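You operate a simulated robot arm through the tools that you are given. There is no shell and no other tool. Be economical: measure what you need, move in short steps, check, and stop when the job is done.

Carry out the task below with a simulated two-armed robot. There is one attempt and no reset: what you move stays moved.

JOB
Clamp the returns carton between both fences and fold its open flap shut.
Fine: carton square against the grey fence, orange fence slid up to it, then its knob tight.

Only the result counts: the job must be done as asked and must still hold three seconds after the hand-in. Knocking over, shifting, dropping, spilling or breaking anything else fails it. Flat cloth is picked up by pressing the open fingertips on it (5 to 10 N) and closing them slowly along it; thin cloth reads only 2 to 8 mm in the jaws.

ROBOT AND FRAMES
Two 7-joint arms with two-finger parallel grippers on one trunk, on a base that drives. Base frame: it is fixed to the floor where the robot stands at the start and does not move with it; the origin is under the middle of the robot, x ahead of it, y to its left, z up. Units: m, rad, N and s.
The left shoulder is at the start at [0.07, 0.134, 1.176], the right one opposite. With the tool pointing down near the work surface each hand reaches from about 0.1 to 0.62 m from the robot's upright axis, wherever it stands, measured 20 degrees to its own side. Places, roughly: fence knob [0.4, 1.4, 0.8]; front carton flap [0.3, 0, 0.9]; orange fence [0.6, 1.5, 0.8]; top of the white table [0.6, 1.4, 0.8]. Payload 1.57 kg a hand.
The TCP of each hand is the grasp point between the finger pads, 0.03 m short of the fingertips. In the tool frame z runs along the fingers and y along their closing line. Largest opening 0.08 m; finger width 0.017, thickness 0.012; the body of the gripper, 0.04 by 0.082 m, starts 0.08 m behind the TCP.
Orientation is that of the tool frame in the base frame, as a unit quaternion [w, x, y, z]. With the fingers straight down and closing along the base's y, the tool's x points along the base's -x, its y along +y and its z along -z.

CONTROLS
- The arms move only by the tool step_arm. It takes "left_targets", "right_targets" or both (then of equal length, played together; a hand with none holds still); each is a list of rows, each a list of 6 numbers: the shift along the tool's x, y, z in units of 20 mm (1.0 is 20 mm), then the turn, a rotation vector about the tool's x, y, z in units of 8 degrees (1.0 is 8 degrees). In form: [[x, y, z, wx, wy, wz], ...]. A call has 1 to 10 rows; each row shifts and turns the commanded pose from where the row before left it, along the tool's axes as they then stand. "left_fingers" and "right_fingers" are, for a hand that has rows, the opening, from 0 (shut) to 1 (fully open), set as the call begins (left out, the last holds). A call with a number of a shift or a turn outside -1 to 1 is refused whole. A row lasts 0.2 s, in which the tool goes at most 0.05 m and 0.15 rad; a call with a longer step from one row to the next is refused whole, and so is a gripper value outside its range. A pose out of reach is approached as far as the arm can. The call stops where the force on the tool passes 40 N (or 10 N more than at its start, if that is more) or the arm is blocked; 0.2 s more then pass. The fingers move at their own pace (about 0.153 m/s each) and stop on an object; they squeeze with about 40 N. The grip force told is the motor's: it shows also when the fingers shut on nothing. Time passes only in rows, and 0.2 s behind the last, so rows that do not move let the fingers close. It gives the time, the measured TCP pose, the force on the tool (base axes), the opening and the grip force at its end, in the units of the frame above (readings bear some noise), with the torque about the TCP (base axes, N m) and any sound that the robot's microphone picked up.
- Cameras (640 x 400 px; columns grow to the right, rows downward): "scene" is now at [0.1313, 0.0067, 1.3885]; the picture's right is [0.09, -1.00, 0.00], its down [-0.71, -0.07, -0.70] and it looks along [0.70, 0.07, -0.71] (base axes); focal length 245 px, centre (320, 200). "left" rides on the left gripper at [0.072, 0.007, -0.122] in its tool frame; the picture's right is [-0.09, 1.00, 0.00], its down [-0.84, -0.08, -0.54] and it looks along [-0.54, -0.05, 0.84] (tool axes); focal length 238 px, centre (320, 200). "right" rides on the right gripper at [0.072, -0.007, -0.122] in its tool frame; the picture's right is [0.09, 1.00, 0.00], its down [-0.84, 0.08, -0.54] and it looks along [-0.54, 0.05, 0.84] (tool axes); focal length 238 px, centre (320, 200). There is no depth. A picture from a camera that has moved, and an enlarged one, comes with that camera's place and axes in the base frame and with its lens.
- grab_frame(camera): a new picture of that camera. The clock stands still meanwhile.
- raise_lower(by): slides the trunk up (or, below 0, down) by that many m; the arms and the scene camera ride with it, the base frame stays. It gives what a move gives, with no picture.
- roll_base(legs): drives the robot by 1 to 6 legs, each [ahead, left, turn to the left] in m, m and rad, along the robot's own axes; the way and the turn of a leg run together, so that a leg with both is an arc; at most 1.5 m and 3.142 rad a leg. The arms and the cameras ride along, it lands a little off, and it stops where it bumps. It gives what a move gives.
- aim_head(pan, tilt): turns the head with the scene camera to pan (to the left, within 1.501 rad either way) and tilt (down, from -0.506 to 1.204), counted from straight ahead of the robot. It gives what a move gives.
- inspect(camera, box): a new picture of the part [left, top, right, bottom] of that camera's present view, enlarged. The clock stands still meanwhile.
- hand_in(): hands the job in; it is judged then, once.

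Go step by step. Nothing tells you exact positions but the pictures and the camera data: compare them with the known pose of the tool, close in by small moves and look again before you grip or let go. The budget is 120 turns and 92 pictures, counting those below and the enlarged ones. Unless the task says otherwise, let go and move clear before handing in, and close with one line.

The tools are called as a command line: name --argument value ..., lists and objects as JSON in quotes. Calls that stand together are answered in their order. step_arm: Moves the arms, as the interface text tells. Its arguments: {"type":"object","properties":{"left_targets":{"type":"array","items":{"type":"array","items":{"type":"number"}}},"left_fingers":{"type":"number"},"right_targets":{"type":"array","items":{"type":"array","items":{"type":"number"}}},"right_fingers":{"type":"number"}},"required":[]} The other tools are called the same way: raise_lower (by) slides the trunk up or down; roll_base (legs) drives the base; aim_head (pan, tilt) turns the head that bears the scene camera; grab_frame (camera) takes a picture; inspect (camera, box) takes an enlarged picture of a part of a camera's view; hand_in () hands the job in.

At the start:

```text
time: 0.0
left_tool_pos: [0.4237, 0.2979, 1.2006]
left_orientation: [0.0, -0.001, 1.0, 0.0]
left_force: [0.2, -0.4, 0.7]
left_torque: [-0.01, 0.01, 0.01]
left_finger_gap: 0.0802
left_grip_force: 0.0
right_tool_pos: [0.3807, -0.0816, 1.1996]
right_orientation: [0.0, 0.0, 1.0, 0.0]
right_force: [0.0, 0.4, 0.5]
right_torque: [0.0, -0.01, 0.0]
right_finger_gap: 0.0796
right_grip_force: 0.1
trunk travel left (down, up): [-0.75, 0.19]
robot x, y, heading: [0.0007, 0.0013, 0.001]
head pan, tilt: [0.094, 0.792]
```

scene: 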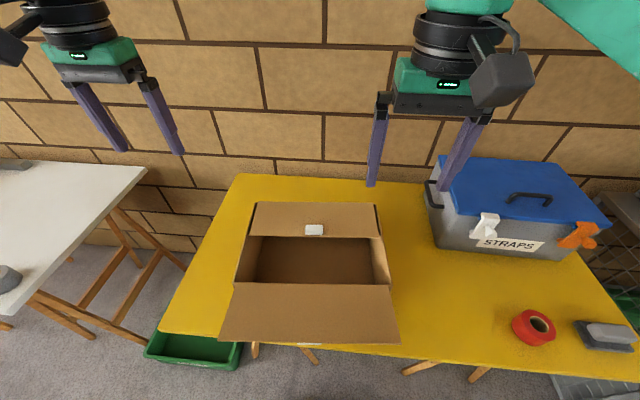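
right: 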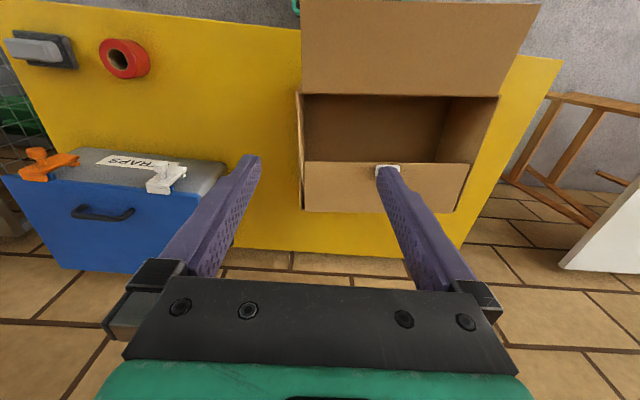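
left: 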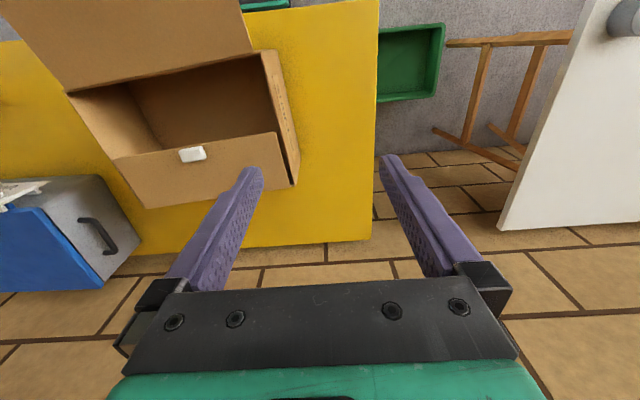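

The carton sits on the yellow table ahead of me, with one flap open toward me; the white table is to my left. I'll look around first.

aim_head --pan 1.2 --tilt 0.6

grab_frame --camera "scene"

```text
time: 1.3
left_tool_pos: [0.4237, 0.2965, 1.2007]
left_orientation: [0.0, -0.001, 1.0, 0.001]
left_force: [-0.8, 0.1, 1.1]
left_torque: [0.03, 0.02, -0.01]
left_finger_gap: 0.08
left_grip_force: 0.2
right_tool_pos: [0.3807, -0.0825, 1.1993]
right_orientation: [0.0, 0.0, 1.0, 0.0]
right_force: [0.1, -0.1, -0.5]
right_torque: [0.0, 0.01, 0.02]
right_finger_gap: 0.08
right_grip_force: 0.1
trunk travel left (down, up): [-0.75, 0.19]
robot x, y, heading: [-0.0022, -0.0016, 0.003]
head pan, tilt: [1.201, 0.6]
```

```text
88 pictures are left
camera scene: at [0.0827, 0.0815, 1.4049], right [0.93, -0.36, 0.0], down [-0.2, -0.53, -0.82], along [0.3, 0.77, -0.57], focal length 245 px, centre (320, 200)
```

scene: 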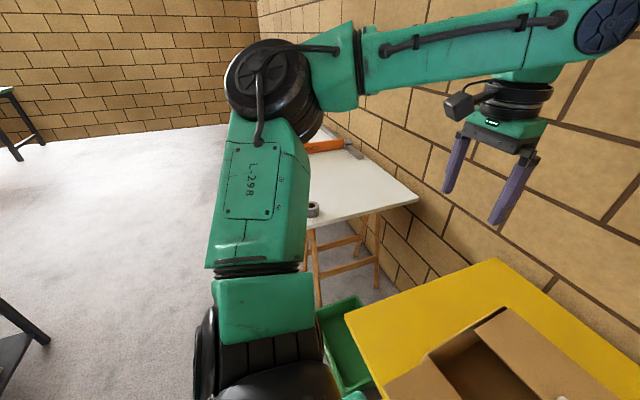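

I'll look at the carton in detail, then scout the white table by driving sideways before touching anything.

inspect --camera "right" --box '[240, 0, 560, 230]'

roll_base --legs '[[0, 1.25, 0]]'

aim_head --pan 0.1 --tilt 0.8

grab_frame --camera "scene"

grab_frame --camera "left"

```text
1.74 times, centred on (400, 115) of right
camera zoom: at [0.3093, -0.0887, 1.3216], right [-0.09, 1.0, 0.0], down [0.84, 0.08, 0.54], along [0.54, 0.05, -0.84], focal length 414 px, centre (181, 348)
```

zoom: 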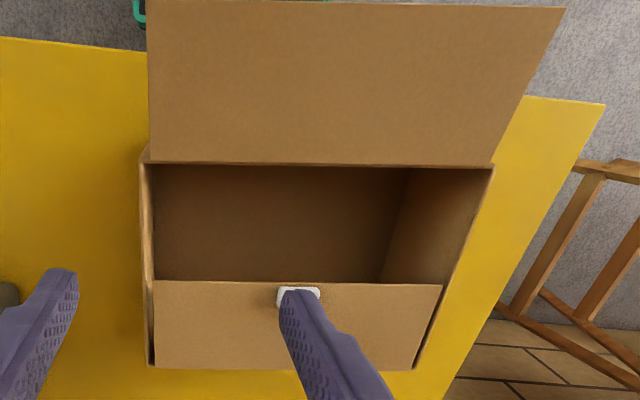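

```text
time: 7.7
left_tool_pos: [0.407, 1.5696, 1.2009]
left_orientation: [0.0, -0.01, 1.0, 0.0]
left_force: [-0.1, -0.3, 0.7]
left_torque: [0.01, 0.02, -0.02]
left_finger_gap: 0.0802
left_grip_force: 0.1
right_tool_pos: [0.37, 1.1889, 1.1986]
right_orientation: [0.0, -0.01, 1.0, 0.0]
right_force: [0.3, -0.3, 0.0]
right_torque: [-0.01, -0.01, 0.0]
right_finger_gap: 0.0797
right_grip_force: 0.0
trunk travel left (down, up): [-0.75, 0.19]
robot x, y, heading: [-0.0132, 1.266, 0.017]
head pan, tilt: [1.201, 0.6]
```

```text
time: 9.0
left_tool_pos: [0.4057, 1.5683, 1.1996]
left_orientation: [0.0, -0.01, 1.0, 0.001]
left_force: [-0.5, -0.3, 0.2]
left_torque: [-0.02, -0.03, -0.01]
left_finger_gap: 0.08
left_grip_force: 0.1
right_tool_pos: [0.3702, 1.1897, 1.198]
right_orientation: [0.0, -0.01, 1.0, 0.0]
right_force: [0.2, -0.1, -0.3]
right_torque: [-0.02, 0.01, 0.0]
right_finger_gap: 0.0802
right_grip_force: 0.1
trunk travel left (down, up): [-0.75, 0.19]
robot x, y, heading: [-0.0103, 1.2667, 0.016]
head pan, tilt: [0.099, 0.799]
```

```text
86 pictures are left
camera scene: at [0.119, 1.2739, 1.388], right [0.12, -0.99, 0.0], down [-0.71, -0.09, -0.7], along [0.69, 0.08, -0.72], focal length 245 px, centre (320, 200)
```

scene: 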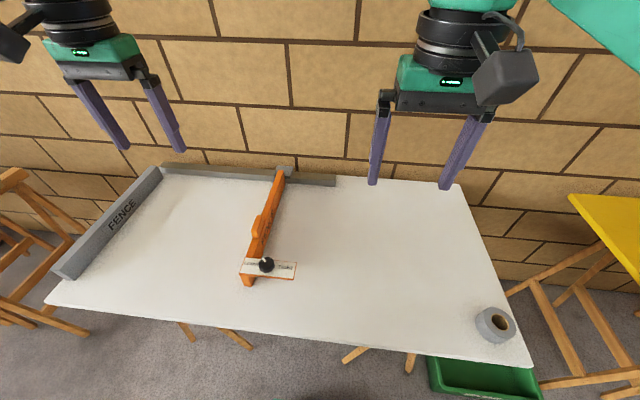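

```text
85 pictures are left
camera left: at [0.334, 1.5749, 1.3213], right [0.07, 1.0, 0.0], down [0.84, -0.06, 0.54], along [0.54, -0.04, -0.84], focal length 238 px, centre (320, 200)
```

left: 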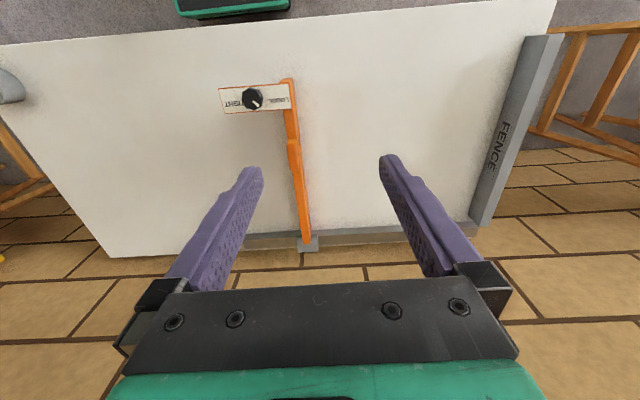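

inspect --camera "scene" --box '[220, 160, 340, 300]'

inspect --camera "left" --box '[200, 60, 330, 260]'

inspect --camera "scene" --box '[30, 150, 190, 310]'

```text
2.86 times, centred on (280, 230) of scene
camera zoom: at [0.119, 1.2739, 1.388], right [0.12, -0.99, 0.0], down [-0.71, -0.09, -0.7], along [0.69, 0.08, -0.72], focal length 700 px, centre (434, 114)
```

zoom: 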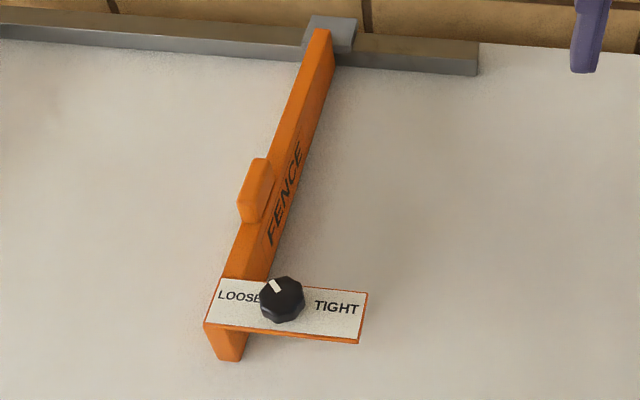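

```text
2.00 times, centred on (265, 160) of left
camera zoom: at [0.334, 1.5749, 1.3213], right [0.07, 1.0, 0.0], down [0.84, -0.06, 0.54], along [0.54, -0.04, -0.84], focal length 477 px, centre (430, 280)
```

zoom: 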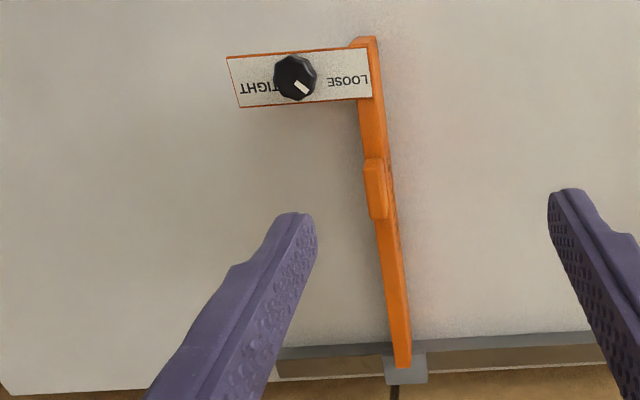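

```text
2.50 times, centred on (110, 230) of scene
camera zoom: at [0.119, 1.2739, 1.388], right [0.12, -0.99, 0.0], down [-0.71, -0.09, -0.7], along [0.69, 0.08, -0.72], focal length 612 px, centre (845, 125)
```

zoom: 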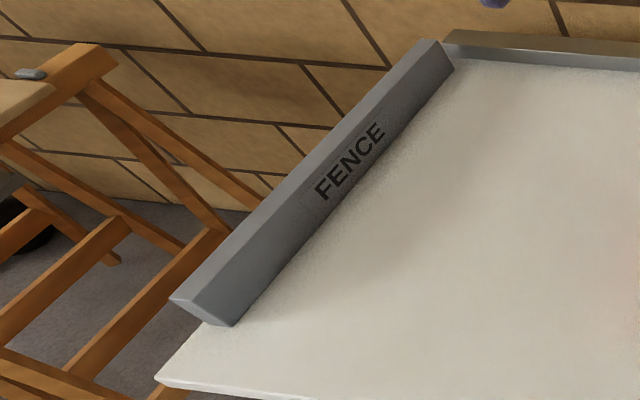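

White table top at about z 0.75: grey fence inner face at y≈1.97 (x 0.35–0.78), orange fence at y≈1.50 with a top handle, and a knob currently near LOOSE. The carton is about 0.315 × 0.23 × 0.16 and turned about 4°, so I'll go back and match its heading.

roll_base --legs '[[-0.01, -1.266, 0.0], [0, 0, 0.054]]'

aim_head --pan 0.0 --tilt 0.9

grab_frame --camera "scene"

grab_frame --camera "left"

```text
time: 16.1
left_tool_pos: [0.4051, 0.2759, 1.2009]
left_orientation: [0.0, -0.039, 0.999, 0.001]
left_force: [0.5, 0.7, 0.4]
left_torque: [0.05, 0.01, 0.0]
left_finger_gap: 0.08
left_grip_force: 0.1
right_tool_pos: [0.3924, -0.1045, 1.1988]
right_orientation: [0.0, -0.039, 0.999, 0.0]
right_force: [0.3, -0.5, 0.3]
right_torque: [0.01, 0.0, 0.01]
right_finger_gap: 0.0797
right_grip_force: 0.0
trunk travel left (down, up): [-0.75, 0.19]
robot x, y, heading: [0.0037, -0.0512, 0.076]
head pan, tilt: [0.099, 0.799]
```

```text
time: 16.7
left_tool_pos: [0.4045, 0.2773, 1.1989]
left_orientation: [0.0, -0.04, 0.999, 0.0]
left_force: [0.3, -0.7, -0.2]
left_torque: [0.02, 0.0, 0.0]
left_finger_gap: 0.0805
left_grip_force: 0.0
right_tool_pos: [0.3909, -0.1039, 1.1984]
right_orientation: [0.0, -0.039, 0.999, 0.0]
right_force: [-0.7, -0.2, -0.5]
right_torque: [0.03, 0.0, -0.01]
right_finger_gap: 0.0801
right_grip_force: 0.1
trunk travel left (down, up): [-0.75, 0.19]
robot x, y, heading: [0.0044, -0.0482, 0.076]
head pan, tilt: [0.0, 0.901]
```

```text
81 pictures are left
camera scene: at [0.131, -0.0416, 1.3801], right [0.08, -1.0, 0.0], down [-0.78, -0.06, -0.62], along [0.62, 0.05, -0.78], focal length 245 px, centre (320, 200)
```

scene: 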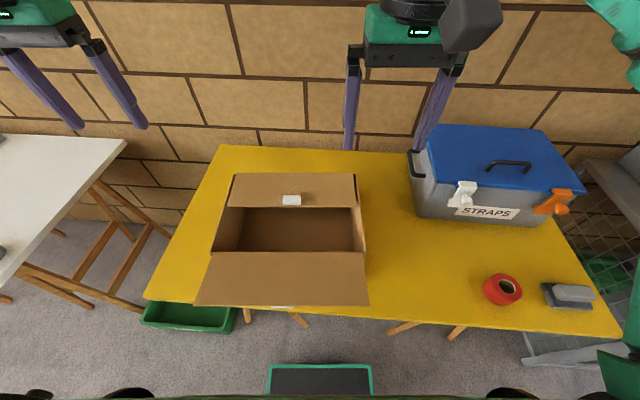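

```text
80 pictures are left
camera left: at [0.3324, 0.2797, 1.3214], right [0.01, 1.0, 0.0], down [0.84, -0.01, 0.54], along [0.54, -0.01, -0.84], focal length 238 px, centre (320, 200)
```

left: 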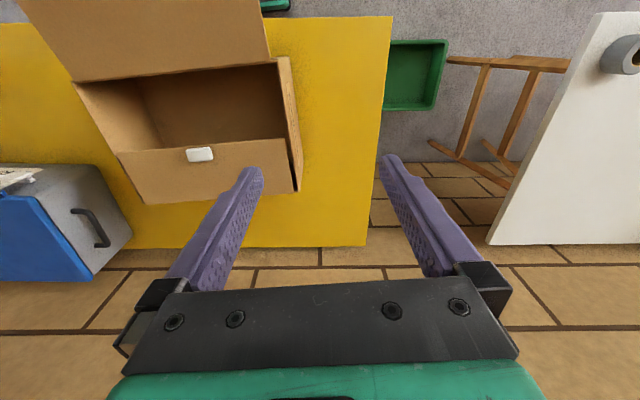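

inspect --camera "scene" --box '[180, 150, 390, 320]'

grab_frame --camera "right"

```text
2.35 times, centred on (285, 235) of scene
camera zoom: at [0.131, -0.0416, 1.3801], right [0.08, -1.0, 0.0], down [-0.78, -0.06, -0.62], along [0.62, 0.05, -0.78], focal length 576 px, centre (402, 118)
```

zoom: 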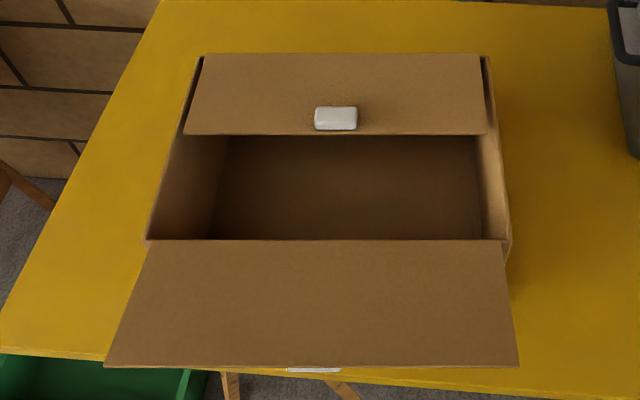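

```text
78 pictures are left
camera right: at [0.3205, -0.1152, 1.3215], right [-0.17, 0.99, 0.0], down [0.83, 0.14, 0.54], along [0.53, 0.09, -0.84], focal length 238 px, centre (320, 200)
```

right: 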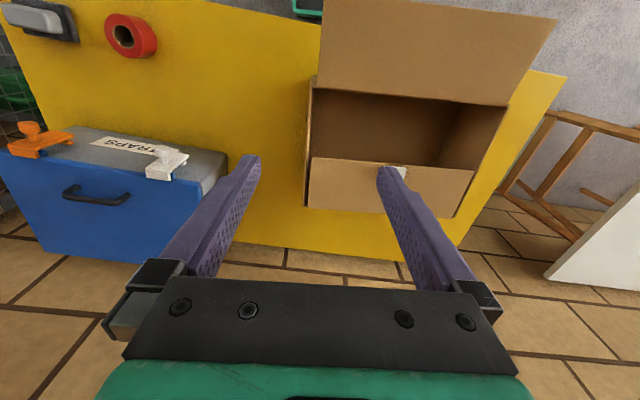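

Left wall grip spot is about (0.44, 0.211) and right about (0.462, −0.109), top edge z≈0.91. Bringing both hands above these.

step_arm --left_targets '[[-0.15, -0.343, 1, 0, 0, 0], [-0.15, -0.343, 1, 0, 0, 0], [-0.15, -0.343, 1, 0, 0, 0], [-0.15, -0.343, 1, 0, 0, 0], [-0.15, -0.343, 1, 0, 0, 0], [-0.15, -0.343, 1, 0, 0, 0], [-0.15, -0.343, 1, 0, 0, 0], [-0.15, -0.343, 1, 0, 0, 0], [-0.15, -0.343, 1, 0, 0, 0], [-0.15, -0.343, 1, 0, 0, 0]]' --right_targets '[[-0.352, -0.053, 1, 0, 0, 0], [-0.352, -0.053, 1, 0, 0, 0], [-0.352, -0.053, 1, 0, 0, 0], [-0.352, -0.053, 1, 0, 0, 0], [-0.352, -0.053, 1, 0, 0, 0], [-0.352, -0.053, 1, 0, 0, 0], [-0.352, -0.053, 1, 0, 0, 0], [-0.352, -0.053, 1, 0, 0, 0], [-0.352, -0.053, 1, 0, 0, 0], [-0.352, -0.053, 1, 0, 0, 0]]'

grab_frame --camera "scene"

grab_frame --camera "left"

grab_frame --camera "right"

```text
time: 18.9
left_tool_pos: [0.4418, 0.2118, 1.0013]
left_orientation: [-0.001, -0.039, 0.999, 0.0]
left_force: [0.0, -0.4, -0.7]
left_torque: [0.02, 0.02, 0.03]
left_finger_gap: 0.0799
left_grip_force: 0.1
right_tool_pos: [0.4628, -0.1084, 0.9989]
right_orientation: [-0.001, -0.038, 0.999, 0.0]
right_force: [-0.3, 0.7, 0.1]
right_torque: [0.0, 0.01, -0.04]
right_finger_gap: 0.0804
right_grip_force: 0.0
trunk travel left (down, up): [-0.75, 0.19]
robot x, y, heading: [0.0018, -0.0494, 0.075]
head pan, tilt: [0.0, 0.901]
```

```text
77 pictures are left
camera scene: at [0.1322, -0.0418, 1.38], right [0.08, -1.0, 0.0], down [-0.78, -0.06, -0.62], along [0.62, 0.05, -0.78], focal length 245 px, centre (320, 200)
```

scene: 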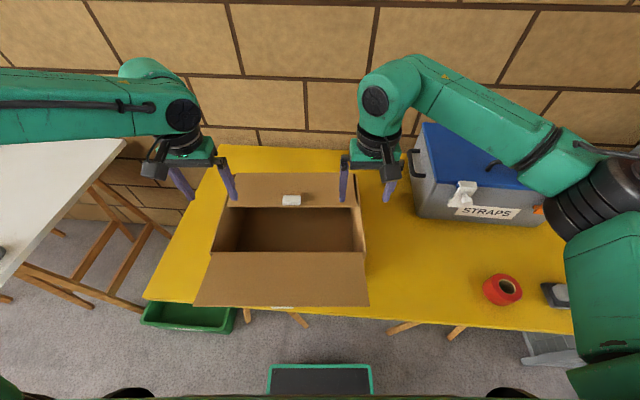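

```text
76 pictures are left
camera left: at [0.369, 0.2123, 1.122], right [0.01, 1.0, 0.0], down [0.84, -0.01, 0.54], along [0.54, -0.01, -0.84], focal length 238 px, centre (320, 200)
```

left: 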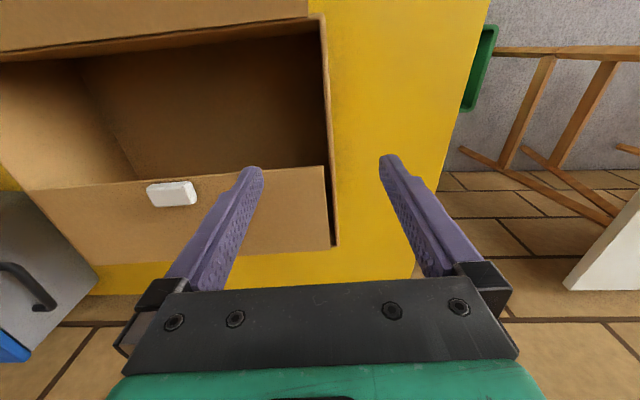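

```text
75 pictures are left
camera right: at [0.3928, -0.1206, 1.1203], right [-0.17, 0.99, 0.0], down [0.83, 0.14, 0.54], along [0.53, 0.09, -0.84], focal length 238 px, centre (320, 200)
```

right: 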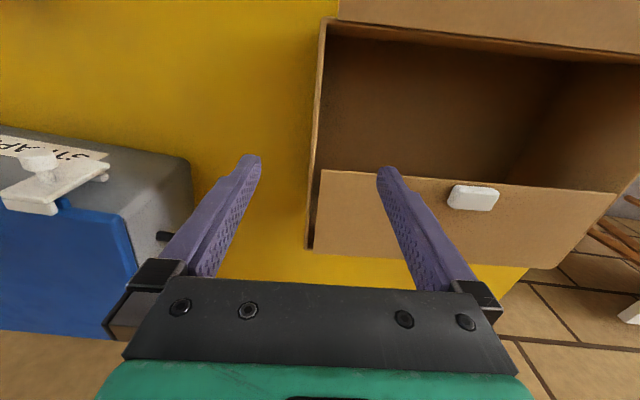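

Alignment is nearly right (left +5 mm, right −3 mm). Lowering over the walls.

step_arm --left_targets '[[0, 0.3, 0, 0, 0, 0], [0, 0, 1, 0, 0, 0], [0, 0, 1, 0, 0, 0], [0, 0, 1, 0, 0, 0], [0, 0, 1, 0, 0, 0]]' --right_targets '[[0, -0.13, 0, 0, 0, 0], [0, 0, 1, 0, 0, 0], [0, 0, 1, 0, 0, 0], [0, 0, 1, 0, 0, 0], [0, 0, 1, 0, 0, 0]]'

grab_frame --camera "left"

grab_frame --camera "right"

```text
time: 20.1
left_tool_pos: [0.4389, 0.2173, 0.9192]
left_orientation: [0.0, -0.039, 0.999, 0.0]
left_force: [0.2, 0.2, 0.1]
left_torque: [-0.02, 0.03, 0.01]
left_finger_gap: 0.0799
left_grip_force: 0.1
right_tool_pos: [0.4614, -0.1105, 0.9175]
right_orientation: [-0.001, -0.039, 0.999, 0.0]
right_force: [0.2, -0.3, -0.3]
right_torque: [-0.01, -0.01, 0.0]
right_finger_gap: 0.0801
right_grip_force: 0.1
trunk travel left (down, up): [-0.75, 0.19]
robot x, y, heading: [0.0051, -0.0503, 0.081]
head pan, tilt: [0.0, 0.901]
```

```text
74 pictures are left
camera left: at [0.3674, 0.2202, 1.0403], right [0.01, 1.0, 0.0], down [0.84, -0.01, 0.54], along [0.54, -0.01, -0.84], focal length 238 px, centre (320, 200)
```

left: 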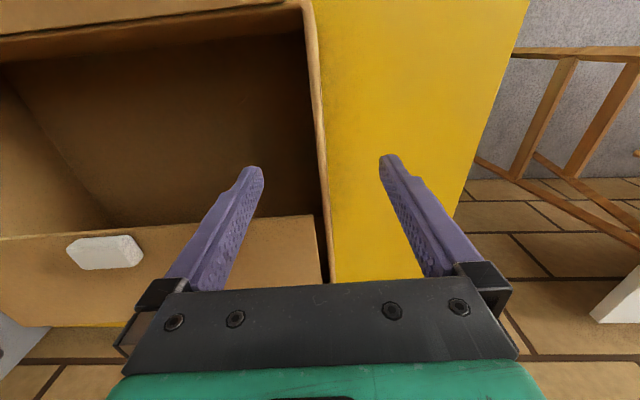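

```text
73 pictures are left
camera right: at [0.3916, -0.1219, 1.0402], right [-0.17, 0.99, 0.0], down [0.83, 0.14, 0.54], along [0.53, 0.09, -0.84], focal length 238 px, centre (320, 200)
```

right: 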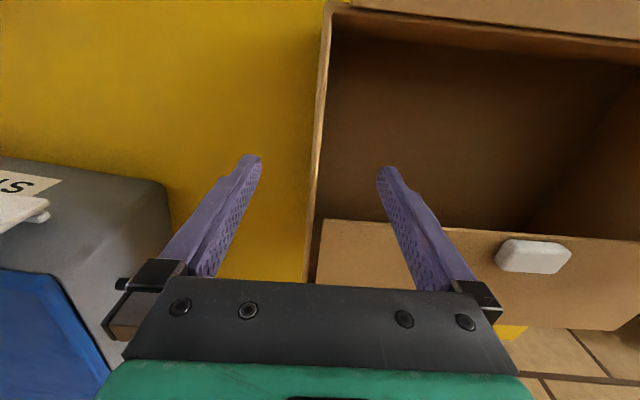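

Both walls sit centred between the fingers. Lowering a bit more and closing.

step_arm --left_targets '[[0, 0, 0.9, 0, 0, 0], [0, 0, 0.9, 0, 0, 0]]' --right_targets '[[0, 0, 0.9, 0, 0, 0], [0, 0, 0.9, 0, 0, 0]]'

step_arm --left_targets '[[0, 0, 0, 0, 0, 0], [0, 0, 0, 0, 0, 0], [0, 0, 0, 0, 0, 0]]' --right_targets '[[0, 0, 0, 0, 0, 0], [0, 0, 0, 0, 0, 0], [0, 0, 0, 0, 0, 0]]' --left_fingers 0 --right_fingers 0

grab_frame --camera "scene"

```text
time: 20.7
left_tool_pos: [0.4394, 0.2181, 0.8835]
left_orientation: [0.0, -0.039, 0.999, 0.0]
left_force: [-0.4, 0.1, -0.5]
left_torque: [0.01, -0.02, -0.02]
left_finger_gap: 0.08
left_grip_force: 0.0
right_tool_pos: [0.4621, -0.1106, 0.8832]
right_orientation: [-0.001, -0.039, 0.999, 0.0]
right_force: [0.6, -0.3, -0.1]
right_torque: [-0.05, 0.01, -0.02]
right_finger_gap: 0.08
right_grip_force: 0.0
trunk travel left (down, up): [-0.75, 0.19]
robot x, y, heading: [0.0088, -0.0529, 0.08]
head pan, tilt: [0.0, 0.901]
```

```text
time: 21.5
left_tool_pos: [0.4387, 0.2209, 0.8838]
left_orientation: [0.0, -0.04, 0.999, 0.003]
left_force: [-1.0, 30.2, -0.1]
left_torque: [-0.64, -0.13, -0.08]
left_finger_gap: 0.0049
left_grip_force: 25.3
right_tool_pos: [0.4631, -0.1154, 0.8845]
right_orientation: [0.0, -0.036, 0.999, -0.003]
right_force: [0.5, -30.5, 5.6]
right_torque: [0.65, 0.76, 0.14]
right_finger_gap: 0.0049
right_grip_force: 25.8
trunk travel left (down, up): [-0.75, 0.19]
robot x, y, heading: [0.0029, -0.0496, 0.08]
head pan, tilt: [0.0, 0.901]
```

```text
72 pictures are left
camera scene: at [0.1301, -0.0414, 1.3803], right [0.08, -1.0, 0.0], down [-0.78, -0.06, -0.62], along [0.62, 0.05, -0.78], focal length 245 px, centre (320, 200)
```

scene: 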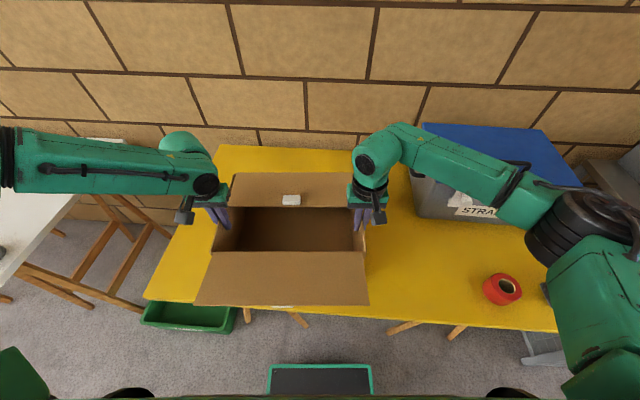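

Both walls are gripped (5 mm gap) with some outward pull; I'll relax that by 3 mm per hand, then lift slightly.

step_arm --left_targets '[[0, 0.14, 0, 0, 0, 0], [0, 0, 0, 0, 0, 0]]' --right_targets '[[0, -0.14, 0, 0, 0, 0], [0, 0, 0, 0, 0, 0]]'

step_arm --left_targets '[[0, 0, -0.5, 0, 0, 0], [0, 0, -0.5, 0, 0, 0], [0, 0, -0.5, 0, 0, 0], [0, 0, 0, 0, 0, 0]]' --right_targets '[[0, 0, -0.5, 0, 0, 0], [0, 0, -0.5, 0, 0, 0], [0, 0, -0.5, 0, 0, 0], [0, 0, 0, 0, 0, 0]]'

grab_frame --camera "scene"

```text
time: 22.1
left_tool_pos: [0.4382, 0.2203, 0.8842]
left_orientation: [0.0, -0.038, 0.999, 0.0]
left_force: [-1.5, 16.5, 0.1]
left_torque: [0.14, 0.3, 0.04]
left_finger_gap: 0.0052
left_grip_force: 25.1
right_tool_pos: [0.462, -0.1127, 0.8838]
right_orientation: [0.0, -0.039, 0.999, 0.0]
right_force: [0.0, -19.1, 8.4]
right_torque: [-0.2, 0.78, 0.07]
right_finger_gap: 0.0049
right_grip_force: 25.1
trunk travel left (down, up): [-0.75, 0.19]
robot x, y, heading: [0.005, -0.0526, 0.077]
head pan, tilt: [0.0, 0.901]
```

```text
time: 23.1
left_tool_pos: [0.4388, 0.219, 0.9142]
left_orientation: [0.0, -0.039, 0.999, 0.0]
left_force: [-0.9, 6.0, 0.5]
left_torque: [0.17, -0.19, -0.11]
left_finger_gap: 0.0048
left_grip_force: 24.7
right_tool_pos: [0.4632, -0.1128, 0.9128]
right_orientation: [0.0, -0.039, 0.999, 0.0]
right_force: [1.1, -5.0, 0.8]
right_torque: [-0.11, 0.28, -0.06]
right_finger_gap: 0.0047
right_grip_force: 25.6
trunk travel left (down, up): [-0.75, 0.19]
robot x, y, heading: [0.0034, -0.0488, 0.073]
head pan, tilt: [0.0, 0.901]
```

```text
71 pictures are left
camera scene: at [0.132, -0.0413, 1.3799], right [0.08, -1.0, 0.0], down [-0.78, -0.06, -0.62], along [0.62, 0.05, -0.78], focal length 245 px, centre (320, 200)
```

scene: 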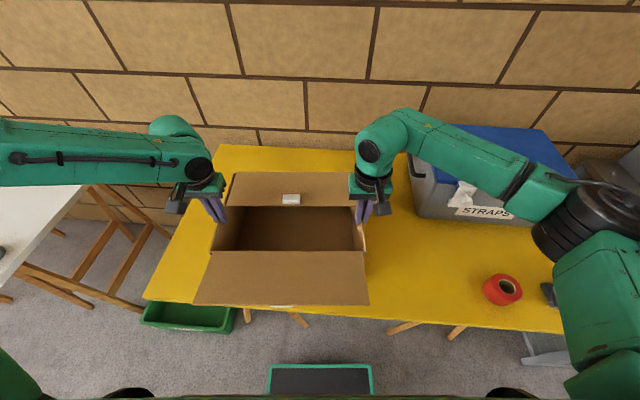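

The fingers slid up the walls without lifting the carton. I'll regrip deeper and lift slowly, watching the forces.

step_arm --left_targets '[[0, 0, 0, 0, 0, 0], [0, 0, 1, 0, 0, 0], [0, 0, 1, 0, 0, 0], [0, 0, 0.9, 0, 0, 0]]' --right_targets '[[0, 0, 0, 0, 0, 0], [0, 0, 1, 0, 0, 0], [0, 0, 1, 0, 0, 0], [0, 0, 0.9, 0, 0, 0]]' --left_fingers 0.35 --right_fingers 0.35

grab_frame --camera "left"

step_arm --left_targets '[[0, 0, 0, 0, 0, 0], [0, 0, 0, 0, 0, 0], [0, 0, 0, 0, 0, 0]]' --right_targets '[[0, 0, 0, 0, 0, 0], [0, 0, 0, 0, 0, 0], [0, 0, 0, 0, 0, 0]]' --left_fingers 0 --right_fingers 0

step_arm --left_targets '[[0, 0, -0.1, 0, 0, 0], [0, 0, -0.1, 0, 0, 0]]' --right_targets '[[0, 0, -0.1, 0, 0, 0], [0, 0, -0.1, 0, 0, 0]]'

```text
time: 24.1
left_tool_pos: [0.4382, 0.2213, 0.8578]
left_orientation: [0.0, -0.039, 0.999, 0.001]
left_force: [0.2, 0.3, 0.0]
left_torque: [0.03, 0.0, 0.01]
left_finger_gap: 0.0279
left_grip_force: 0.1
right_tool_pos: [0.4638, -0.1136, 0.8557]
right_orientation: [0.0, -0.038, 0.999, 0.0]
right_force: [0.2, 0.4, 0.0]
right_torque: [-0.01, 0.01, 0.01]
right_finger_gap: 0.0278
right_grip_force: 0.1
trunk travel left (down, up): [-0.75, 0.19]
robot x, y, heading: [0.0057, -0.0514, 0.071]
head pan, tilt: [0.0, 0.901]
```

```text
70 pictures are left
camera left: at [0.3676, 0.2229, 0.9788], right [0.01, 1.0, 0.0], down [0.84, -0.01, 0.54], along [0.54, -0.01, -0.84], focal length 238 px, centre (320, 200)
```

left: 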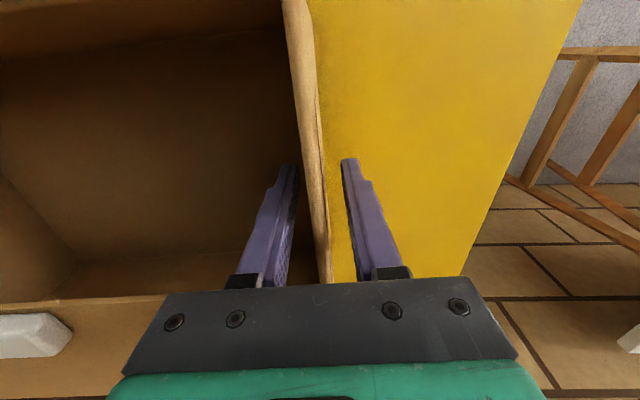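

```text
time: 24.9
left_tool_pos: [0.4394, 0.2199, 0.8577]
left_orientation: [-0.001, -0.038, 0.999, 0.0]
left_force: [-0.4, -0.7, -0.2]
left_torque: [0.14, -0.41, -0.2]
left_finger_gap: 0.0049
left_grip_force: 25.2
right_tool_pos: [0.4636, -0.114, 0.8557]
right_orientation: [0.0, -0.039, 0.999, 0.0]
right_force: [0.6, 0.3, 0.5]
right_torque: [-0.07, 0.33, -0.17]
right_finger_gap: 0.0049
right_grip_force: 25.4
trunk travel left (down, up): [-0.75, 0.19]
robot x, y, heading: [0.0076, -0.052, 0.081]
head pan, tilt: [0.0, 0.901]
```

```text
time: 25.5
left_tool_pos: [0.4397, 0.2204, 0.862]
left_orientation: [0.0, -0.039, 0.999, 0.0]
left_force: [-2.0, 3.1, -2.2]
left_torque: [-0.28, -0.52, -0.39]
left_finger_gap: 0.005
left_grip_force: 25.7
right_tool_pos: [0.4628, -0.1139, 0.8593]
right_orientation: [0.0, -0.039, 0.999, 0.0]
right_force: [1.9, -3.0, -1.5]
right_torque: [0.41, 0.66, -0.21]
right_finger_gap: 0.0049
right_grip_force: 25.5
trunk travel left (down, up): [-0.75, 0.19]
robot x, y, heading: [0.0065, -0.0519, 0.073]
head pan, tilt: [0.0, 0.901]
```

step_arm --left_targets '[[0, 0, -0.2, 0, 0, 0], [0, 0, -0.2, 0, 0, 0], [0, 0, -0.2, 0, 0, 0], [0, 0, -0.2, 0, 0, 0], [0, 0, -0.2, 0, 0, 0]]' --right_targets '[[0, 0, -0.2, 0, 0, 0], [0, 0, -0.2, 0, 0, 0], [0, 0, -0.2, 0, 0, 0], [0, 0, -0.2, 0, 0, 0], [0, 0, -0.2, 0, 0, 0]]'

grab_frame --camera "scene"

grab_frame --camera "left"

```text
time: 26.7
left_tool_pos: [0.4396, 0.2203, 0.8814]
left_orientation: [0.0, -0.039, 0.999, -0.001]
left_force: [-1.0, -7.4, 2.5]
left_torque: [-0.47, 0.7, -0.35]
left_finger_gap: 0.0051
left_grip_force: 25.0
right_tool_pos: [0.4629, -0.1146, 0.8799]
right_orientation: [0.0, -0.039, 0.999, -0.001]
right_force: [1.1, 7.3, -8.1]
right_torque: [-1.39, -0.69, -0.23]
right_finger_gap: 0.0049
right_grip_force: 25.8
trunk travel left (down, up): [-0.75, 0.19]
robot x, y, heading: [0.005, -0.0523, 0.081]
head pan, tilt: [0.0, 0.901]
```

```text
69 pictures are left
camera scene: at [0.1316, -0.0413, 1.38], right [0.08, -1.0, 0.0], down [-0.78, -0.06, -0.62], along [0.62, 0.05, -0.78], focal length 245 px, centre (320, 200)
```

scene: 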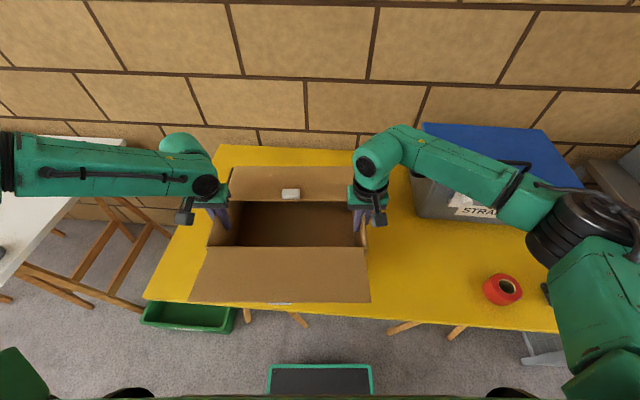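

```text
68 pictures are left
camera left: at [0.3675, 0.2224, 1.0021], right [0.01, 1.0, 0.0], down [0.84, -0.01, 0.54], along [0.54, -0.01, -0.84], focal length 238 px, centre (320, 200)
```

left: 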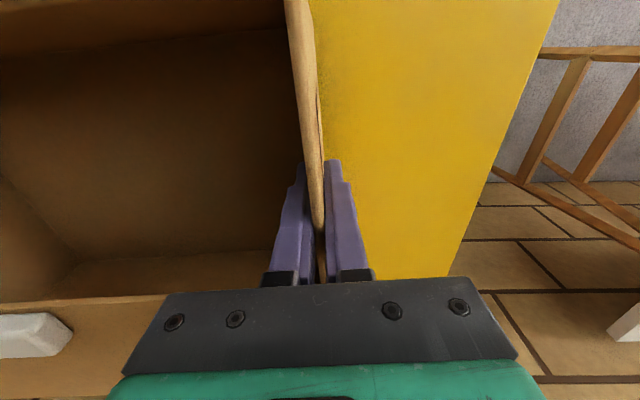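

grab_frame --camera "right"

inspect --camera "scene" --box '[170, 150, 400, 320]'

```text
67 pictures are left
camera right: at [0.3915, -0.1261, 1.0023], right [-0.17, 0.99, 0.0], down [0.83, 0.14, 0.54], along [0.53, 0.09, -0.84], focal length 238 px, centre (320, 200)
```

right: 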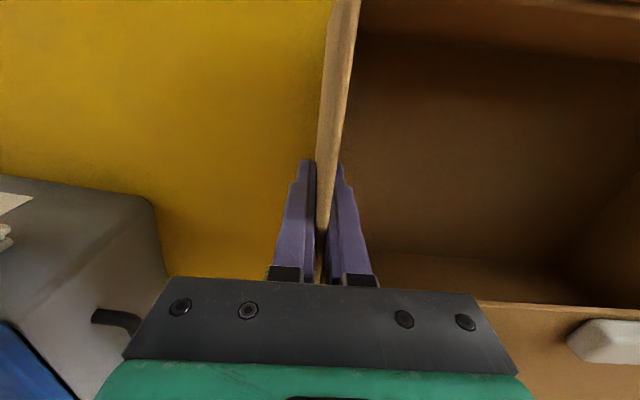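

```text
2.35 times, centred on (285, 235) of scene
camera zoom: at [0.1316, -0.0413, 1.38], right [0.08, -1.0, 0.0], down [-0.78, -0.06, -0.62], along [0.62, 0.05, -0.78], focal length 576 px, centre (402, 118)
```

zoom: 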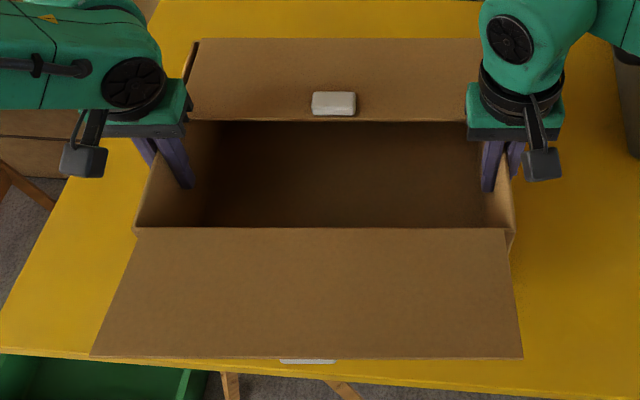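

Both sides rose together by about 2 cm. I'll lift further with the trunk and recheck.

raise_lower --by 0.05

raise_lower --by 0.1

grab_frame --camera "scene"

```text
time: 27.6
left_tool_pos: [0.4398, 0.2204, 0.9306]
left_orientation: [0.0, -0.039, 0.999, -0.001]
left_force: [-0.1, -13.1, 4.5]
left_torque: [-0.65, 0.51, -0.33]
left_finger_gap: 0.0049
left_grip_force: 25.2
right_tool_pos: [0.4624, -0.1134, 0.9306]
right_orientation: [-0.001, -0.039, 0.999, 0.0]
right_force: [1.0, 12.4, -8.8]
right_torque: [-1.52, -0.56, -0.22]
right_finger_gap: 0.0048
right_grip_force: 25.6
trunk travel left (down, up): [-0.8, 0.14]
robot x, y, heading: [0.0045, -0.0495, 0.074]
head pan, tilt: [0.0, 0.901]
```

```text
time: 29.0
left_tool_pos: [0.4386, 0.2211, 1.0312]
left_orientation: [0.0, -0.038, 0.999, -0.001]
left_force: [-0.1, -17.7, 3.8]
left_torque: [-0.46, -0.12, -0.31]
left_finger_gap: 0.0048
left_grip_force: 25.0
right_tool_pos: [0.462, -0.1131, 1.0298]
right_orientation: [-0.001, -0.039, 0.999, 0.001]
right_force: [0.8, 18.2, -9.2]
right_torque: [-1.58, 0.1, -0.24]
right_finger_gap: 0.0049
right_grip_force: 25.5
trunk travel left (down, up): [-0.9, 0.04]
robot x, y, heading: [-0.0005, -0.0491, 0.074]
head pan, tilt: [0.0, 0.901]
```

```text
65 pictures are left
camera scene: at [0.1321, -0.0412, 1.53], right [0.08, -1.0, 0.0], down [-0.78, -0.06, -0.62], along [0.62, 0.05, -0.78], focal length 245 px, centre (320, 200)
```

scene: 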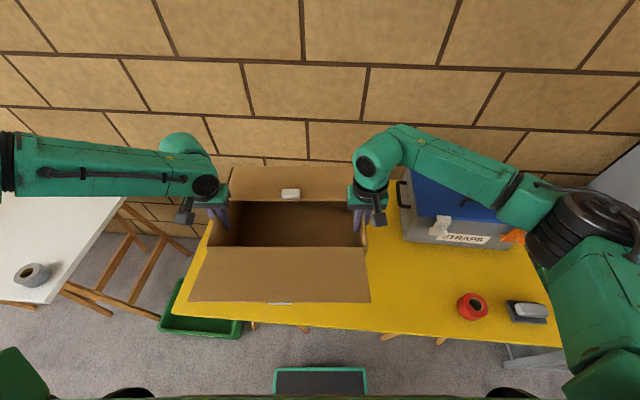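

The carton is up (bottom ≈0.92). I'll relax the hands' small opposing load, then square the heading and drive part of the way, checking the grip.

step_arm --left_targets '[[0, -0.08, 0, 0, 0, 0], [0, 0, 0, 0, 0, 0]]' --right_targets '[[0, 0.08, 0, 0, 0, 0], [0, 0, 0, 0, 0, 0]]'

roll_base --legs '[[0, 0, -0.075], [0, 0.4, 0]]'

grab_frame --camera "scene"

```text
time: 29.6
left_tool_pos: [0.4406, 0.22, 1.0307]
left_orientation: [0.0, -0.04, 0.999, 0.001]
left_force: [-2.7, -0.7, -0.1]
left_torque: [-1.21, -0.96, -0.31]
left_finger_gap: 0.0051
left_grip_force: 25.4
right_tool_pos: [0.4628, -0.1142, 1.028]
right_orientation: [-0.001, -0.038, 0.999, -0.001]
right_force: [1.0, 0.0, -4.9]
right_torque: [0.44, 0.97, -0.27]
right_finger_gap: 0.0051
right_grip_force: 25.2
trunk travel left (down, up): [-0.9, 0.04]
robot x, y, heading: [0.0065, -0.0503, 0.079]
head pan, tilt: [0.0, 0.901]
```

```text
time: 32.6
left_tool_pos: [0.4572, 0.5928, 1.0313]
left_orientation: [0.0, -0.003, 1.0, 0.001]
left_force: [-1.4, 33.0, -1.5]
left_torque: [-1.62, -0.09, -0.29]
left_finger_gap: 0.0049
left_grip_force: 25.5
right_tool_pos: [0.4565, 0.2589, 1.0291]
right_orientation: [-0.001, -0.001, 1.0, 0.0]
right_force: [1.1, -32.9, -4.2]
right_torque: [1.26, 0.21, -0.2]
right_finger_gap: 0.0051
right_grip_force: 25.7
trunk travel left (down, up): [-0.9, 0.04]
robot x, y, heading: [0.005, 0.3562, -0.003]
head pan, tilt: [0.0, 0.901]
```

```text
64 pictures are left
camera scene: at [0.1315, 0.3541, 1.53], right [0.0, -1.0, 0.0], down [-0.78, 0.0, -0.62], along [0.62, 0.0, -0.78], focal length 245 px, centre (320, 200)
```

scene: 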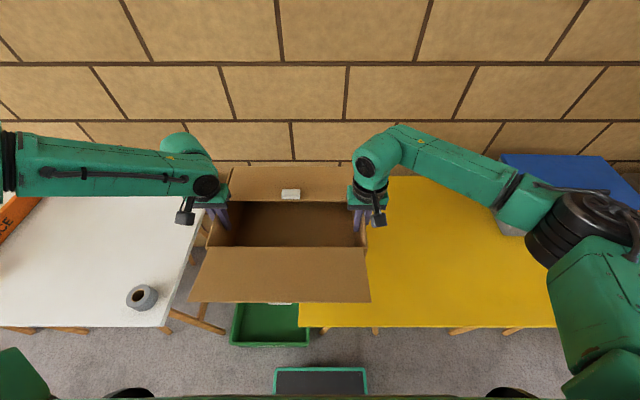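

Grip holds. Relaxing again and driving the rest in two parts.

step_arm --left_targets '[[0, 0.1, 0, 0, 0, 0], [0, 0, 0, 0, 0, 0]]' --right_targets '[[0, -0.1, 0, 0, 0, 0], [0, 0, 0, 0, 0, 0]]'

roll_base --legs '[[0, 0.6, 0]]'

roll_base --legs '[[0, 0.66, 0]]'

grab_frame --camera "scene"

```text
time: 33.2
left_tool_pos: [0.4565, 0.5924, 1.0308]
left_orientation: [0.0, -0.001, 1.0, 0.0]
left_force: [-2.0, -20.2, 1.7]
left_torque: [0.04, 0.42, -0.38]
left_finger_gap: 0.0049
left_grip_force: 24.9
right_tool_pos: [0.4554, 0.2579, 1.03]
right_orientation: [0.0, -0.002, 1.0, 0.002]
right_force: [3.2, 19.3, -6.4]
right_torque: [-1.42, -0.33, -0.32]
right_finger_gap: 0.0049
right_grip_force: 24.8
trunk travel left (down, up): [-0.9, 0.04]
robot x, y, heading: [0.0032, 0.3563, 0.005]
head pan, tilt: [0.0, 0.901]
```

```text
time: 36.6
left_tool_pos: [0.4554, 1.2015, 1.0326]
left_orientation: [0.0, -0.002, 1.0, -0.001]
left_force: [-2.0, -36.4, -1.2]
left_torque: [0.72, 0.1, -0.29]
left_finger_gap: 0.0052
left_grip_force: 25.0
right_tool_pos: [0.4529, 0.8673, 1.029]
right_orientation: [0.0, -0.003, 1.0, 0.0]
right_force: [1.4, 36.3, -3.7]
right_torque: [-1.54, 0.0, -0.3]
right_finger_gap: 0.0051
right_grip_force: 25.1
trunk travel left (down, up): [-0.9, 0.04]
robot x, y, heading: [0.0011, 0.9653, 0.003]
head pan, tilt: [0.0, 0.901]
```

```text
time: 40.3
left_tool_pos: [0.4586, 1.8697, 1.0312]
left_orientation: [-0.001, 0.004, 1.0, 0.0]
left_force: [-1.8, -4.6, 0.3]
left_torque: [0.41, 0.07, -0.38]
left_finger_gap: 0.0051
left_grip_force: 25.3
right_tool_pos: [0.4537, 1.5346, 1.0299]
right_orientation: [0.001, 0.003, 1.0, 0.001]
right_force: [2.0, 5.2, -4.0]
right_torque: [-1.15, 0.01, -0.31]
right_finger_gap: 0.005
right_grip_force: 25.7
trunk travel left (down, up): [-0.9, 0.04]
robot x, y, heading: [0.0016, 1.638, -0.006]
head pan, tilt: [0.0, 0.901]
```

```text
63 pictures are left
camera scene: at [0.1299, 1.6345, 1.53], right [-0.01, -1.0, 0.0], down [-0.78, 0.01, -0.62], along [0.62, 0.0, -0.78], focal length 245 px, centre (320, 200)
```

scene: 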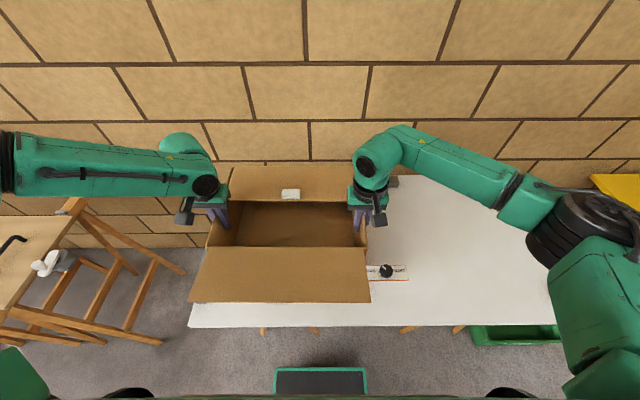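

Now over the white table; 55 mm more to the left and extend ~45 mm ahead. Then check against both fences with the hand cameras.

roll_base --legs '[[0, 0.05, 0.006]]'

step_arm --left_targets '[[-0.5, 0, 0, 0, 0, 0], [-0.5, 0, 0, 0, 0, 0], [-0.5, 0, 0, 0, 0, 0], [-0.5, 0, 0, 0, 0, 0], [-0.4, 0, 0, 0, 0, 0]]' --right_targets '[[-0.5, 0, 0, 0, 0, 0], [-0.5, 0, 0, 0, 0, 0], [-0.5, 0, 0, 0, 0, 0], [-0.5, 0, 0, 0, 0, 0], [-0.4, 0, 0, 0, 0, 0]]'

grab_frame --camera "left"

grab_frame --camera "right"

grab_frame --camera "scene"

```text
time: 41.2
left_tool_pos: [0.4581, 1.9141, 1.0332]
left_orientation: [0.001, 0.003, 1.0, 0.003]
left_force: [-1.4, -2.3, -1.3]
left_torque: [0.71, -0.01, -0.28]
left_finger_gap: 0.0048
left_grip_force: 25.3
right_tool_pos: [0.4532, 1.5787, 1.0291]
right_orientation: [0.0, 0.001, 1.0, 0.005]
right_force: [1.2, 1.2, -3.8]
right_torque: [-0.87, 0.09, -0.26]
right_finger_gap: 0.0048
right_grip_force: 25.8
trunk travel left (down, up): [-0.9, 0.04]
robot x, y, heading: [-0.0023, 1.6862, -0.001]
head pan, tilt: [0.0, 0.901]
```

```text
time: 42.5
left_tool_pos: [0.5071, 1.921, 1.0306]
left_orientation: [0.0, 0.003, 1.0, 0.0]
left_force: [0.0, -0.8, -0.8]
left_torque: [0.69, -0.13, -0.16]
left_finger_gap: 0.0048
left_grip_force: 25.1
right_tool_pos: [0.5031, 1.5853, 1.0292]
right_orientation: [0.0, 0.002, 1.0, 0.001]
right_force: [1.2, 0.9, -1.4]
right_torque: [-0.69, 0.25, -0.27]
right_finger_gap: 0.0048
right_grip_force: 25.5
trunk travel left (down, up): [-0.9, 0.04]
robot x, y, heading: [0.004, 1.6828, -0.0]
head pan, tilt: [0.0, 0.901]
```

```text
62 pictures are left
camera left: at [0.4352, 1.9287, 1.1522], right [0.1, 1.0, 0.0], down [0.84, -0.08, 0.54], along [0.54, -0.05, -0.84], focal length 238 px, centre (320, 200)
```

left: 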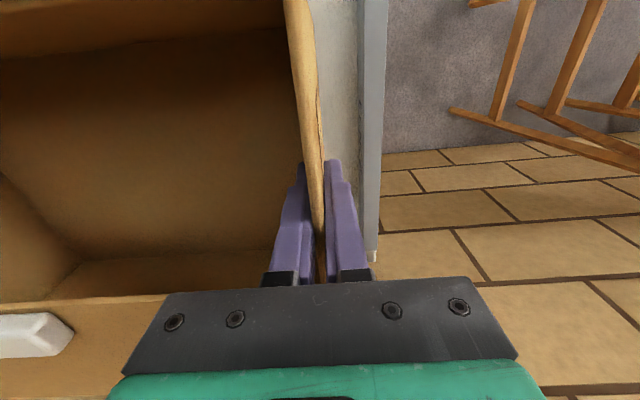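

```text
61 pictures are left
camera right: at [0.4313, 1.5793, 1.1516], right [-0.09, 1.0, 0.0], down [0.84, 0.07, 0.54], along [0.54, 0.05, -0.84], focal length 238 px, centre (320, 200)
```

right: 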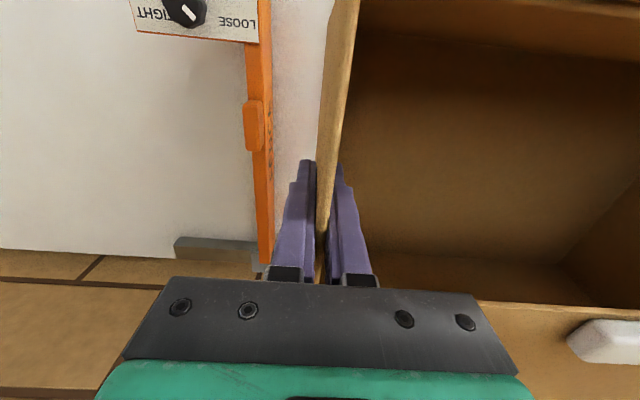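

```text
60 pictures are left
camera scene: at [0.1313, 1.6846, 1.5299], right [0.0, -1.0, 0.0], down [-0.78, 0.0, -0.62], along [0.62, 0.0, -0.78], focal length 245 px, centre (320, 200)
```

scene: 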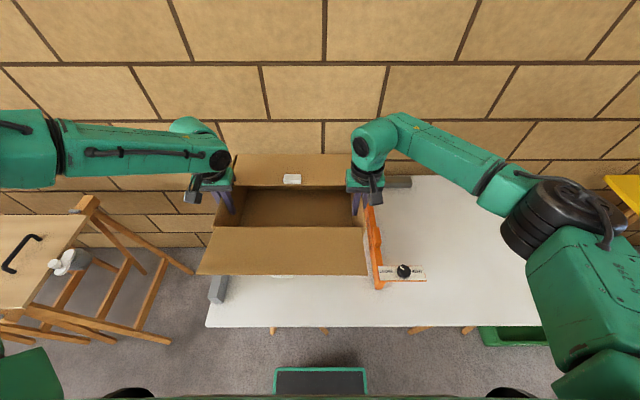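

Carton is centred between the fences (grey face ≈1.98, orange face ≈1.515). Lowering with the trunk.

raise_lower --by -0.15

step_arm --left_targets '[[0, 0, 0.25, 0, 0, 0], [0, 0, 0.25, 0, 0, 0], [0, 0, 0.25, 0, 0, 0], [0, 0, 0.25, 0, 0, 0]]' --right_targets '[[0, 0, 0.25, 0, 0, 0], [0, 0, 0.25, 0, 0, 0], [0, 0, 0.25, 0, 0, 0], [0, 0, 0.25, 0, 0, 0]]'

grab_frame --camera "scene"

```text
time: 44.2
left_tool_pos: [0.5057, 1.9211, 0.8805]
left_orientation: [0.0, 0.003, 1.0, -0.001]
left_force: [-2.3, -2.3, -1.9]
left_torque: [0.65, 0.32, -0.22]
left_finger_gap: 0.0049
left_grip_force: 25.4
right_tool_pos: [0.5018, 1.5867, 0.8793]
right_orientation: [0.0, 0.002, 1.0, 0.001]
right_force: [0.6, 2.6, -3.2]
right_torque: [-0.97, -0.23, -0.24]
right_finger_gap: 0.005
right_grip_force: 25.1
trunk travel left (down, up): [-0.75, 0.19]
robot x, y, heading: [0.0035, 1.685, -0.007]
head pan, tilt: [0.0, 0.901]
```

```text
time: 45.2
left_tool_pos: [0.5051, 1.921, 0.8603]
left_orientation: [-0.001, 0.002, 1.0, -0.001]
left_force: [-1.4, -4.9, -1.3]
left_torque: [1.03, 0.3, -0.14]
left_finger_gap: 0.0049
left_grip_force: 25.3
right_tool_pos: [0.5029, 1.5871, 0.8588]
right_orientation: [0.0, 0.002, 1.0, 0.001]
right_force: [0.9, 5.6, -2.8]
right_torque: [-1.15, -0.25, -0.17]
right_finger_gap: 0.0051
right_grip_force: 25.7
trunk travel left (down, up): [-0.75, 0.19]
robot x, y, heading: [0.0027, 1.6885, -0.004]
head pan, tilt: [0.0, 0.901]
```

```text
59 pictures are left
camera scene: at [0.1305, 1.6857, 1.38], right [0.0, -1.0, 0.0], down [-0.78, 0.0, -0.62], along [0.62, 0.0, -0.78], focal length 245 px, centre (320, 200)
```

scene: 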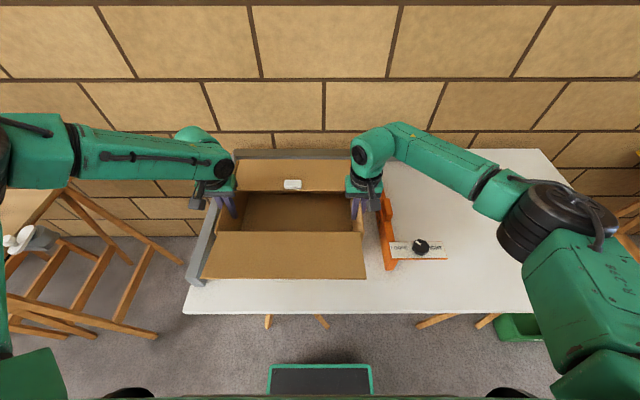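

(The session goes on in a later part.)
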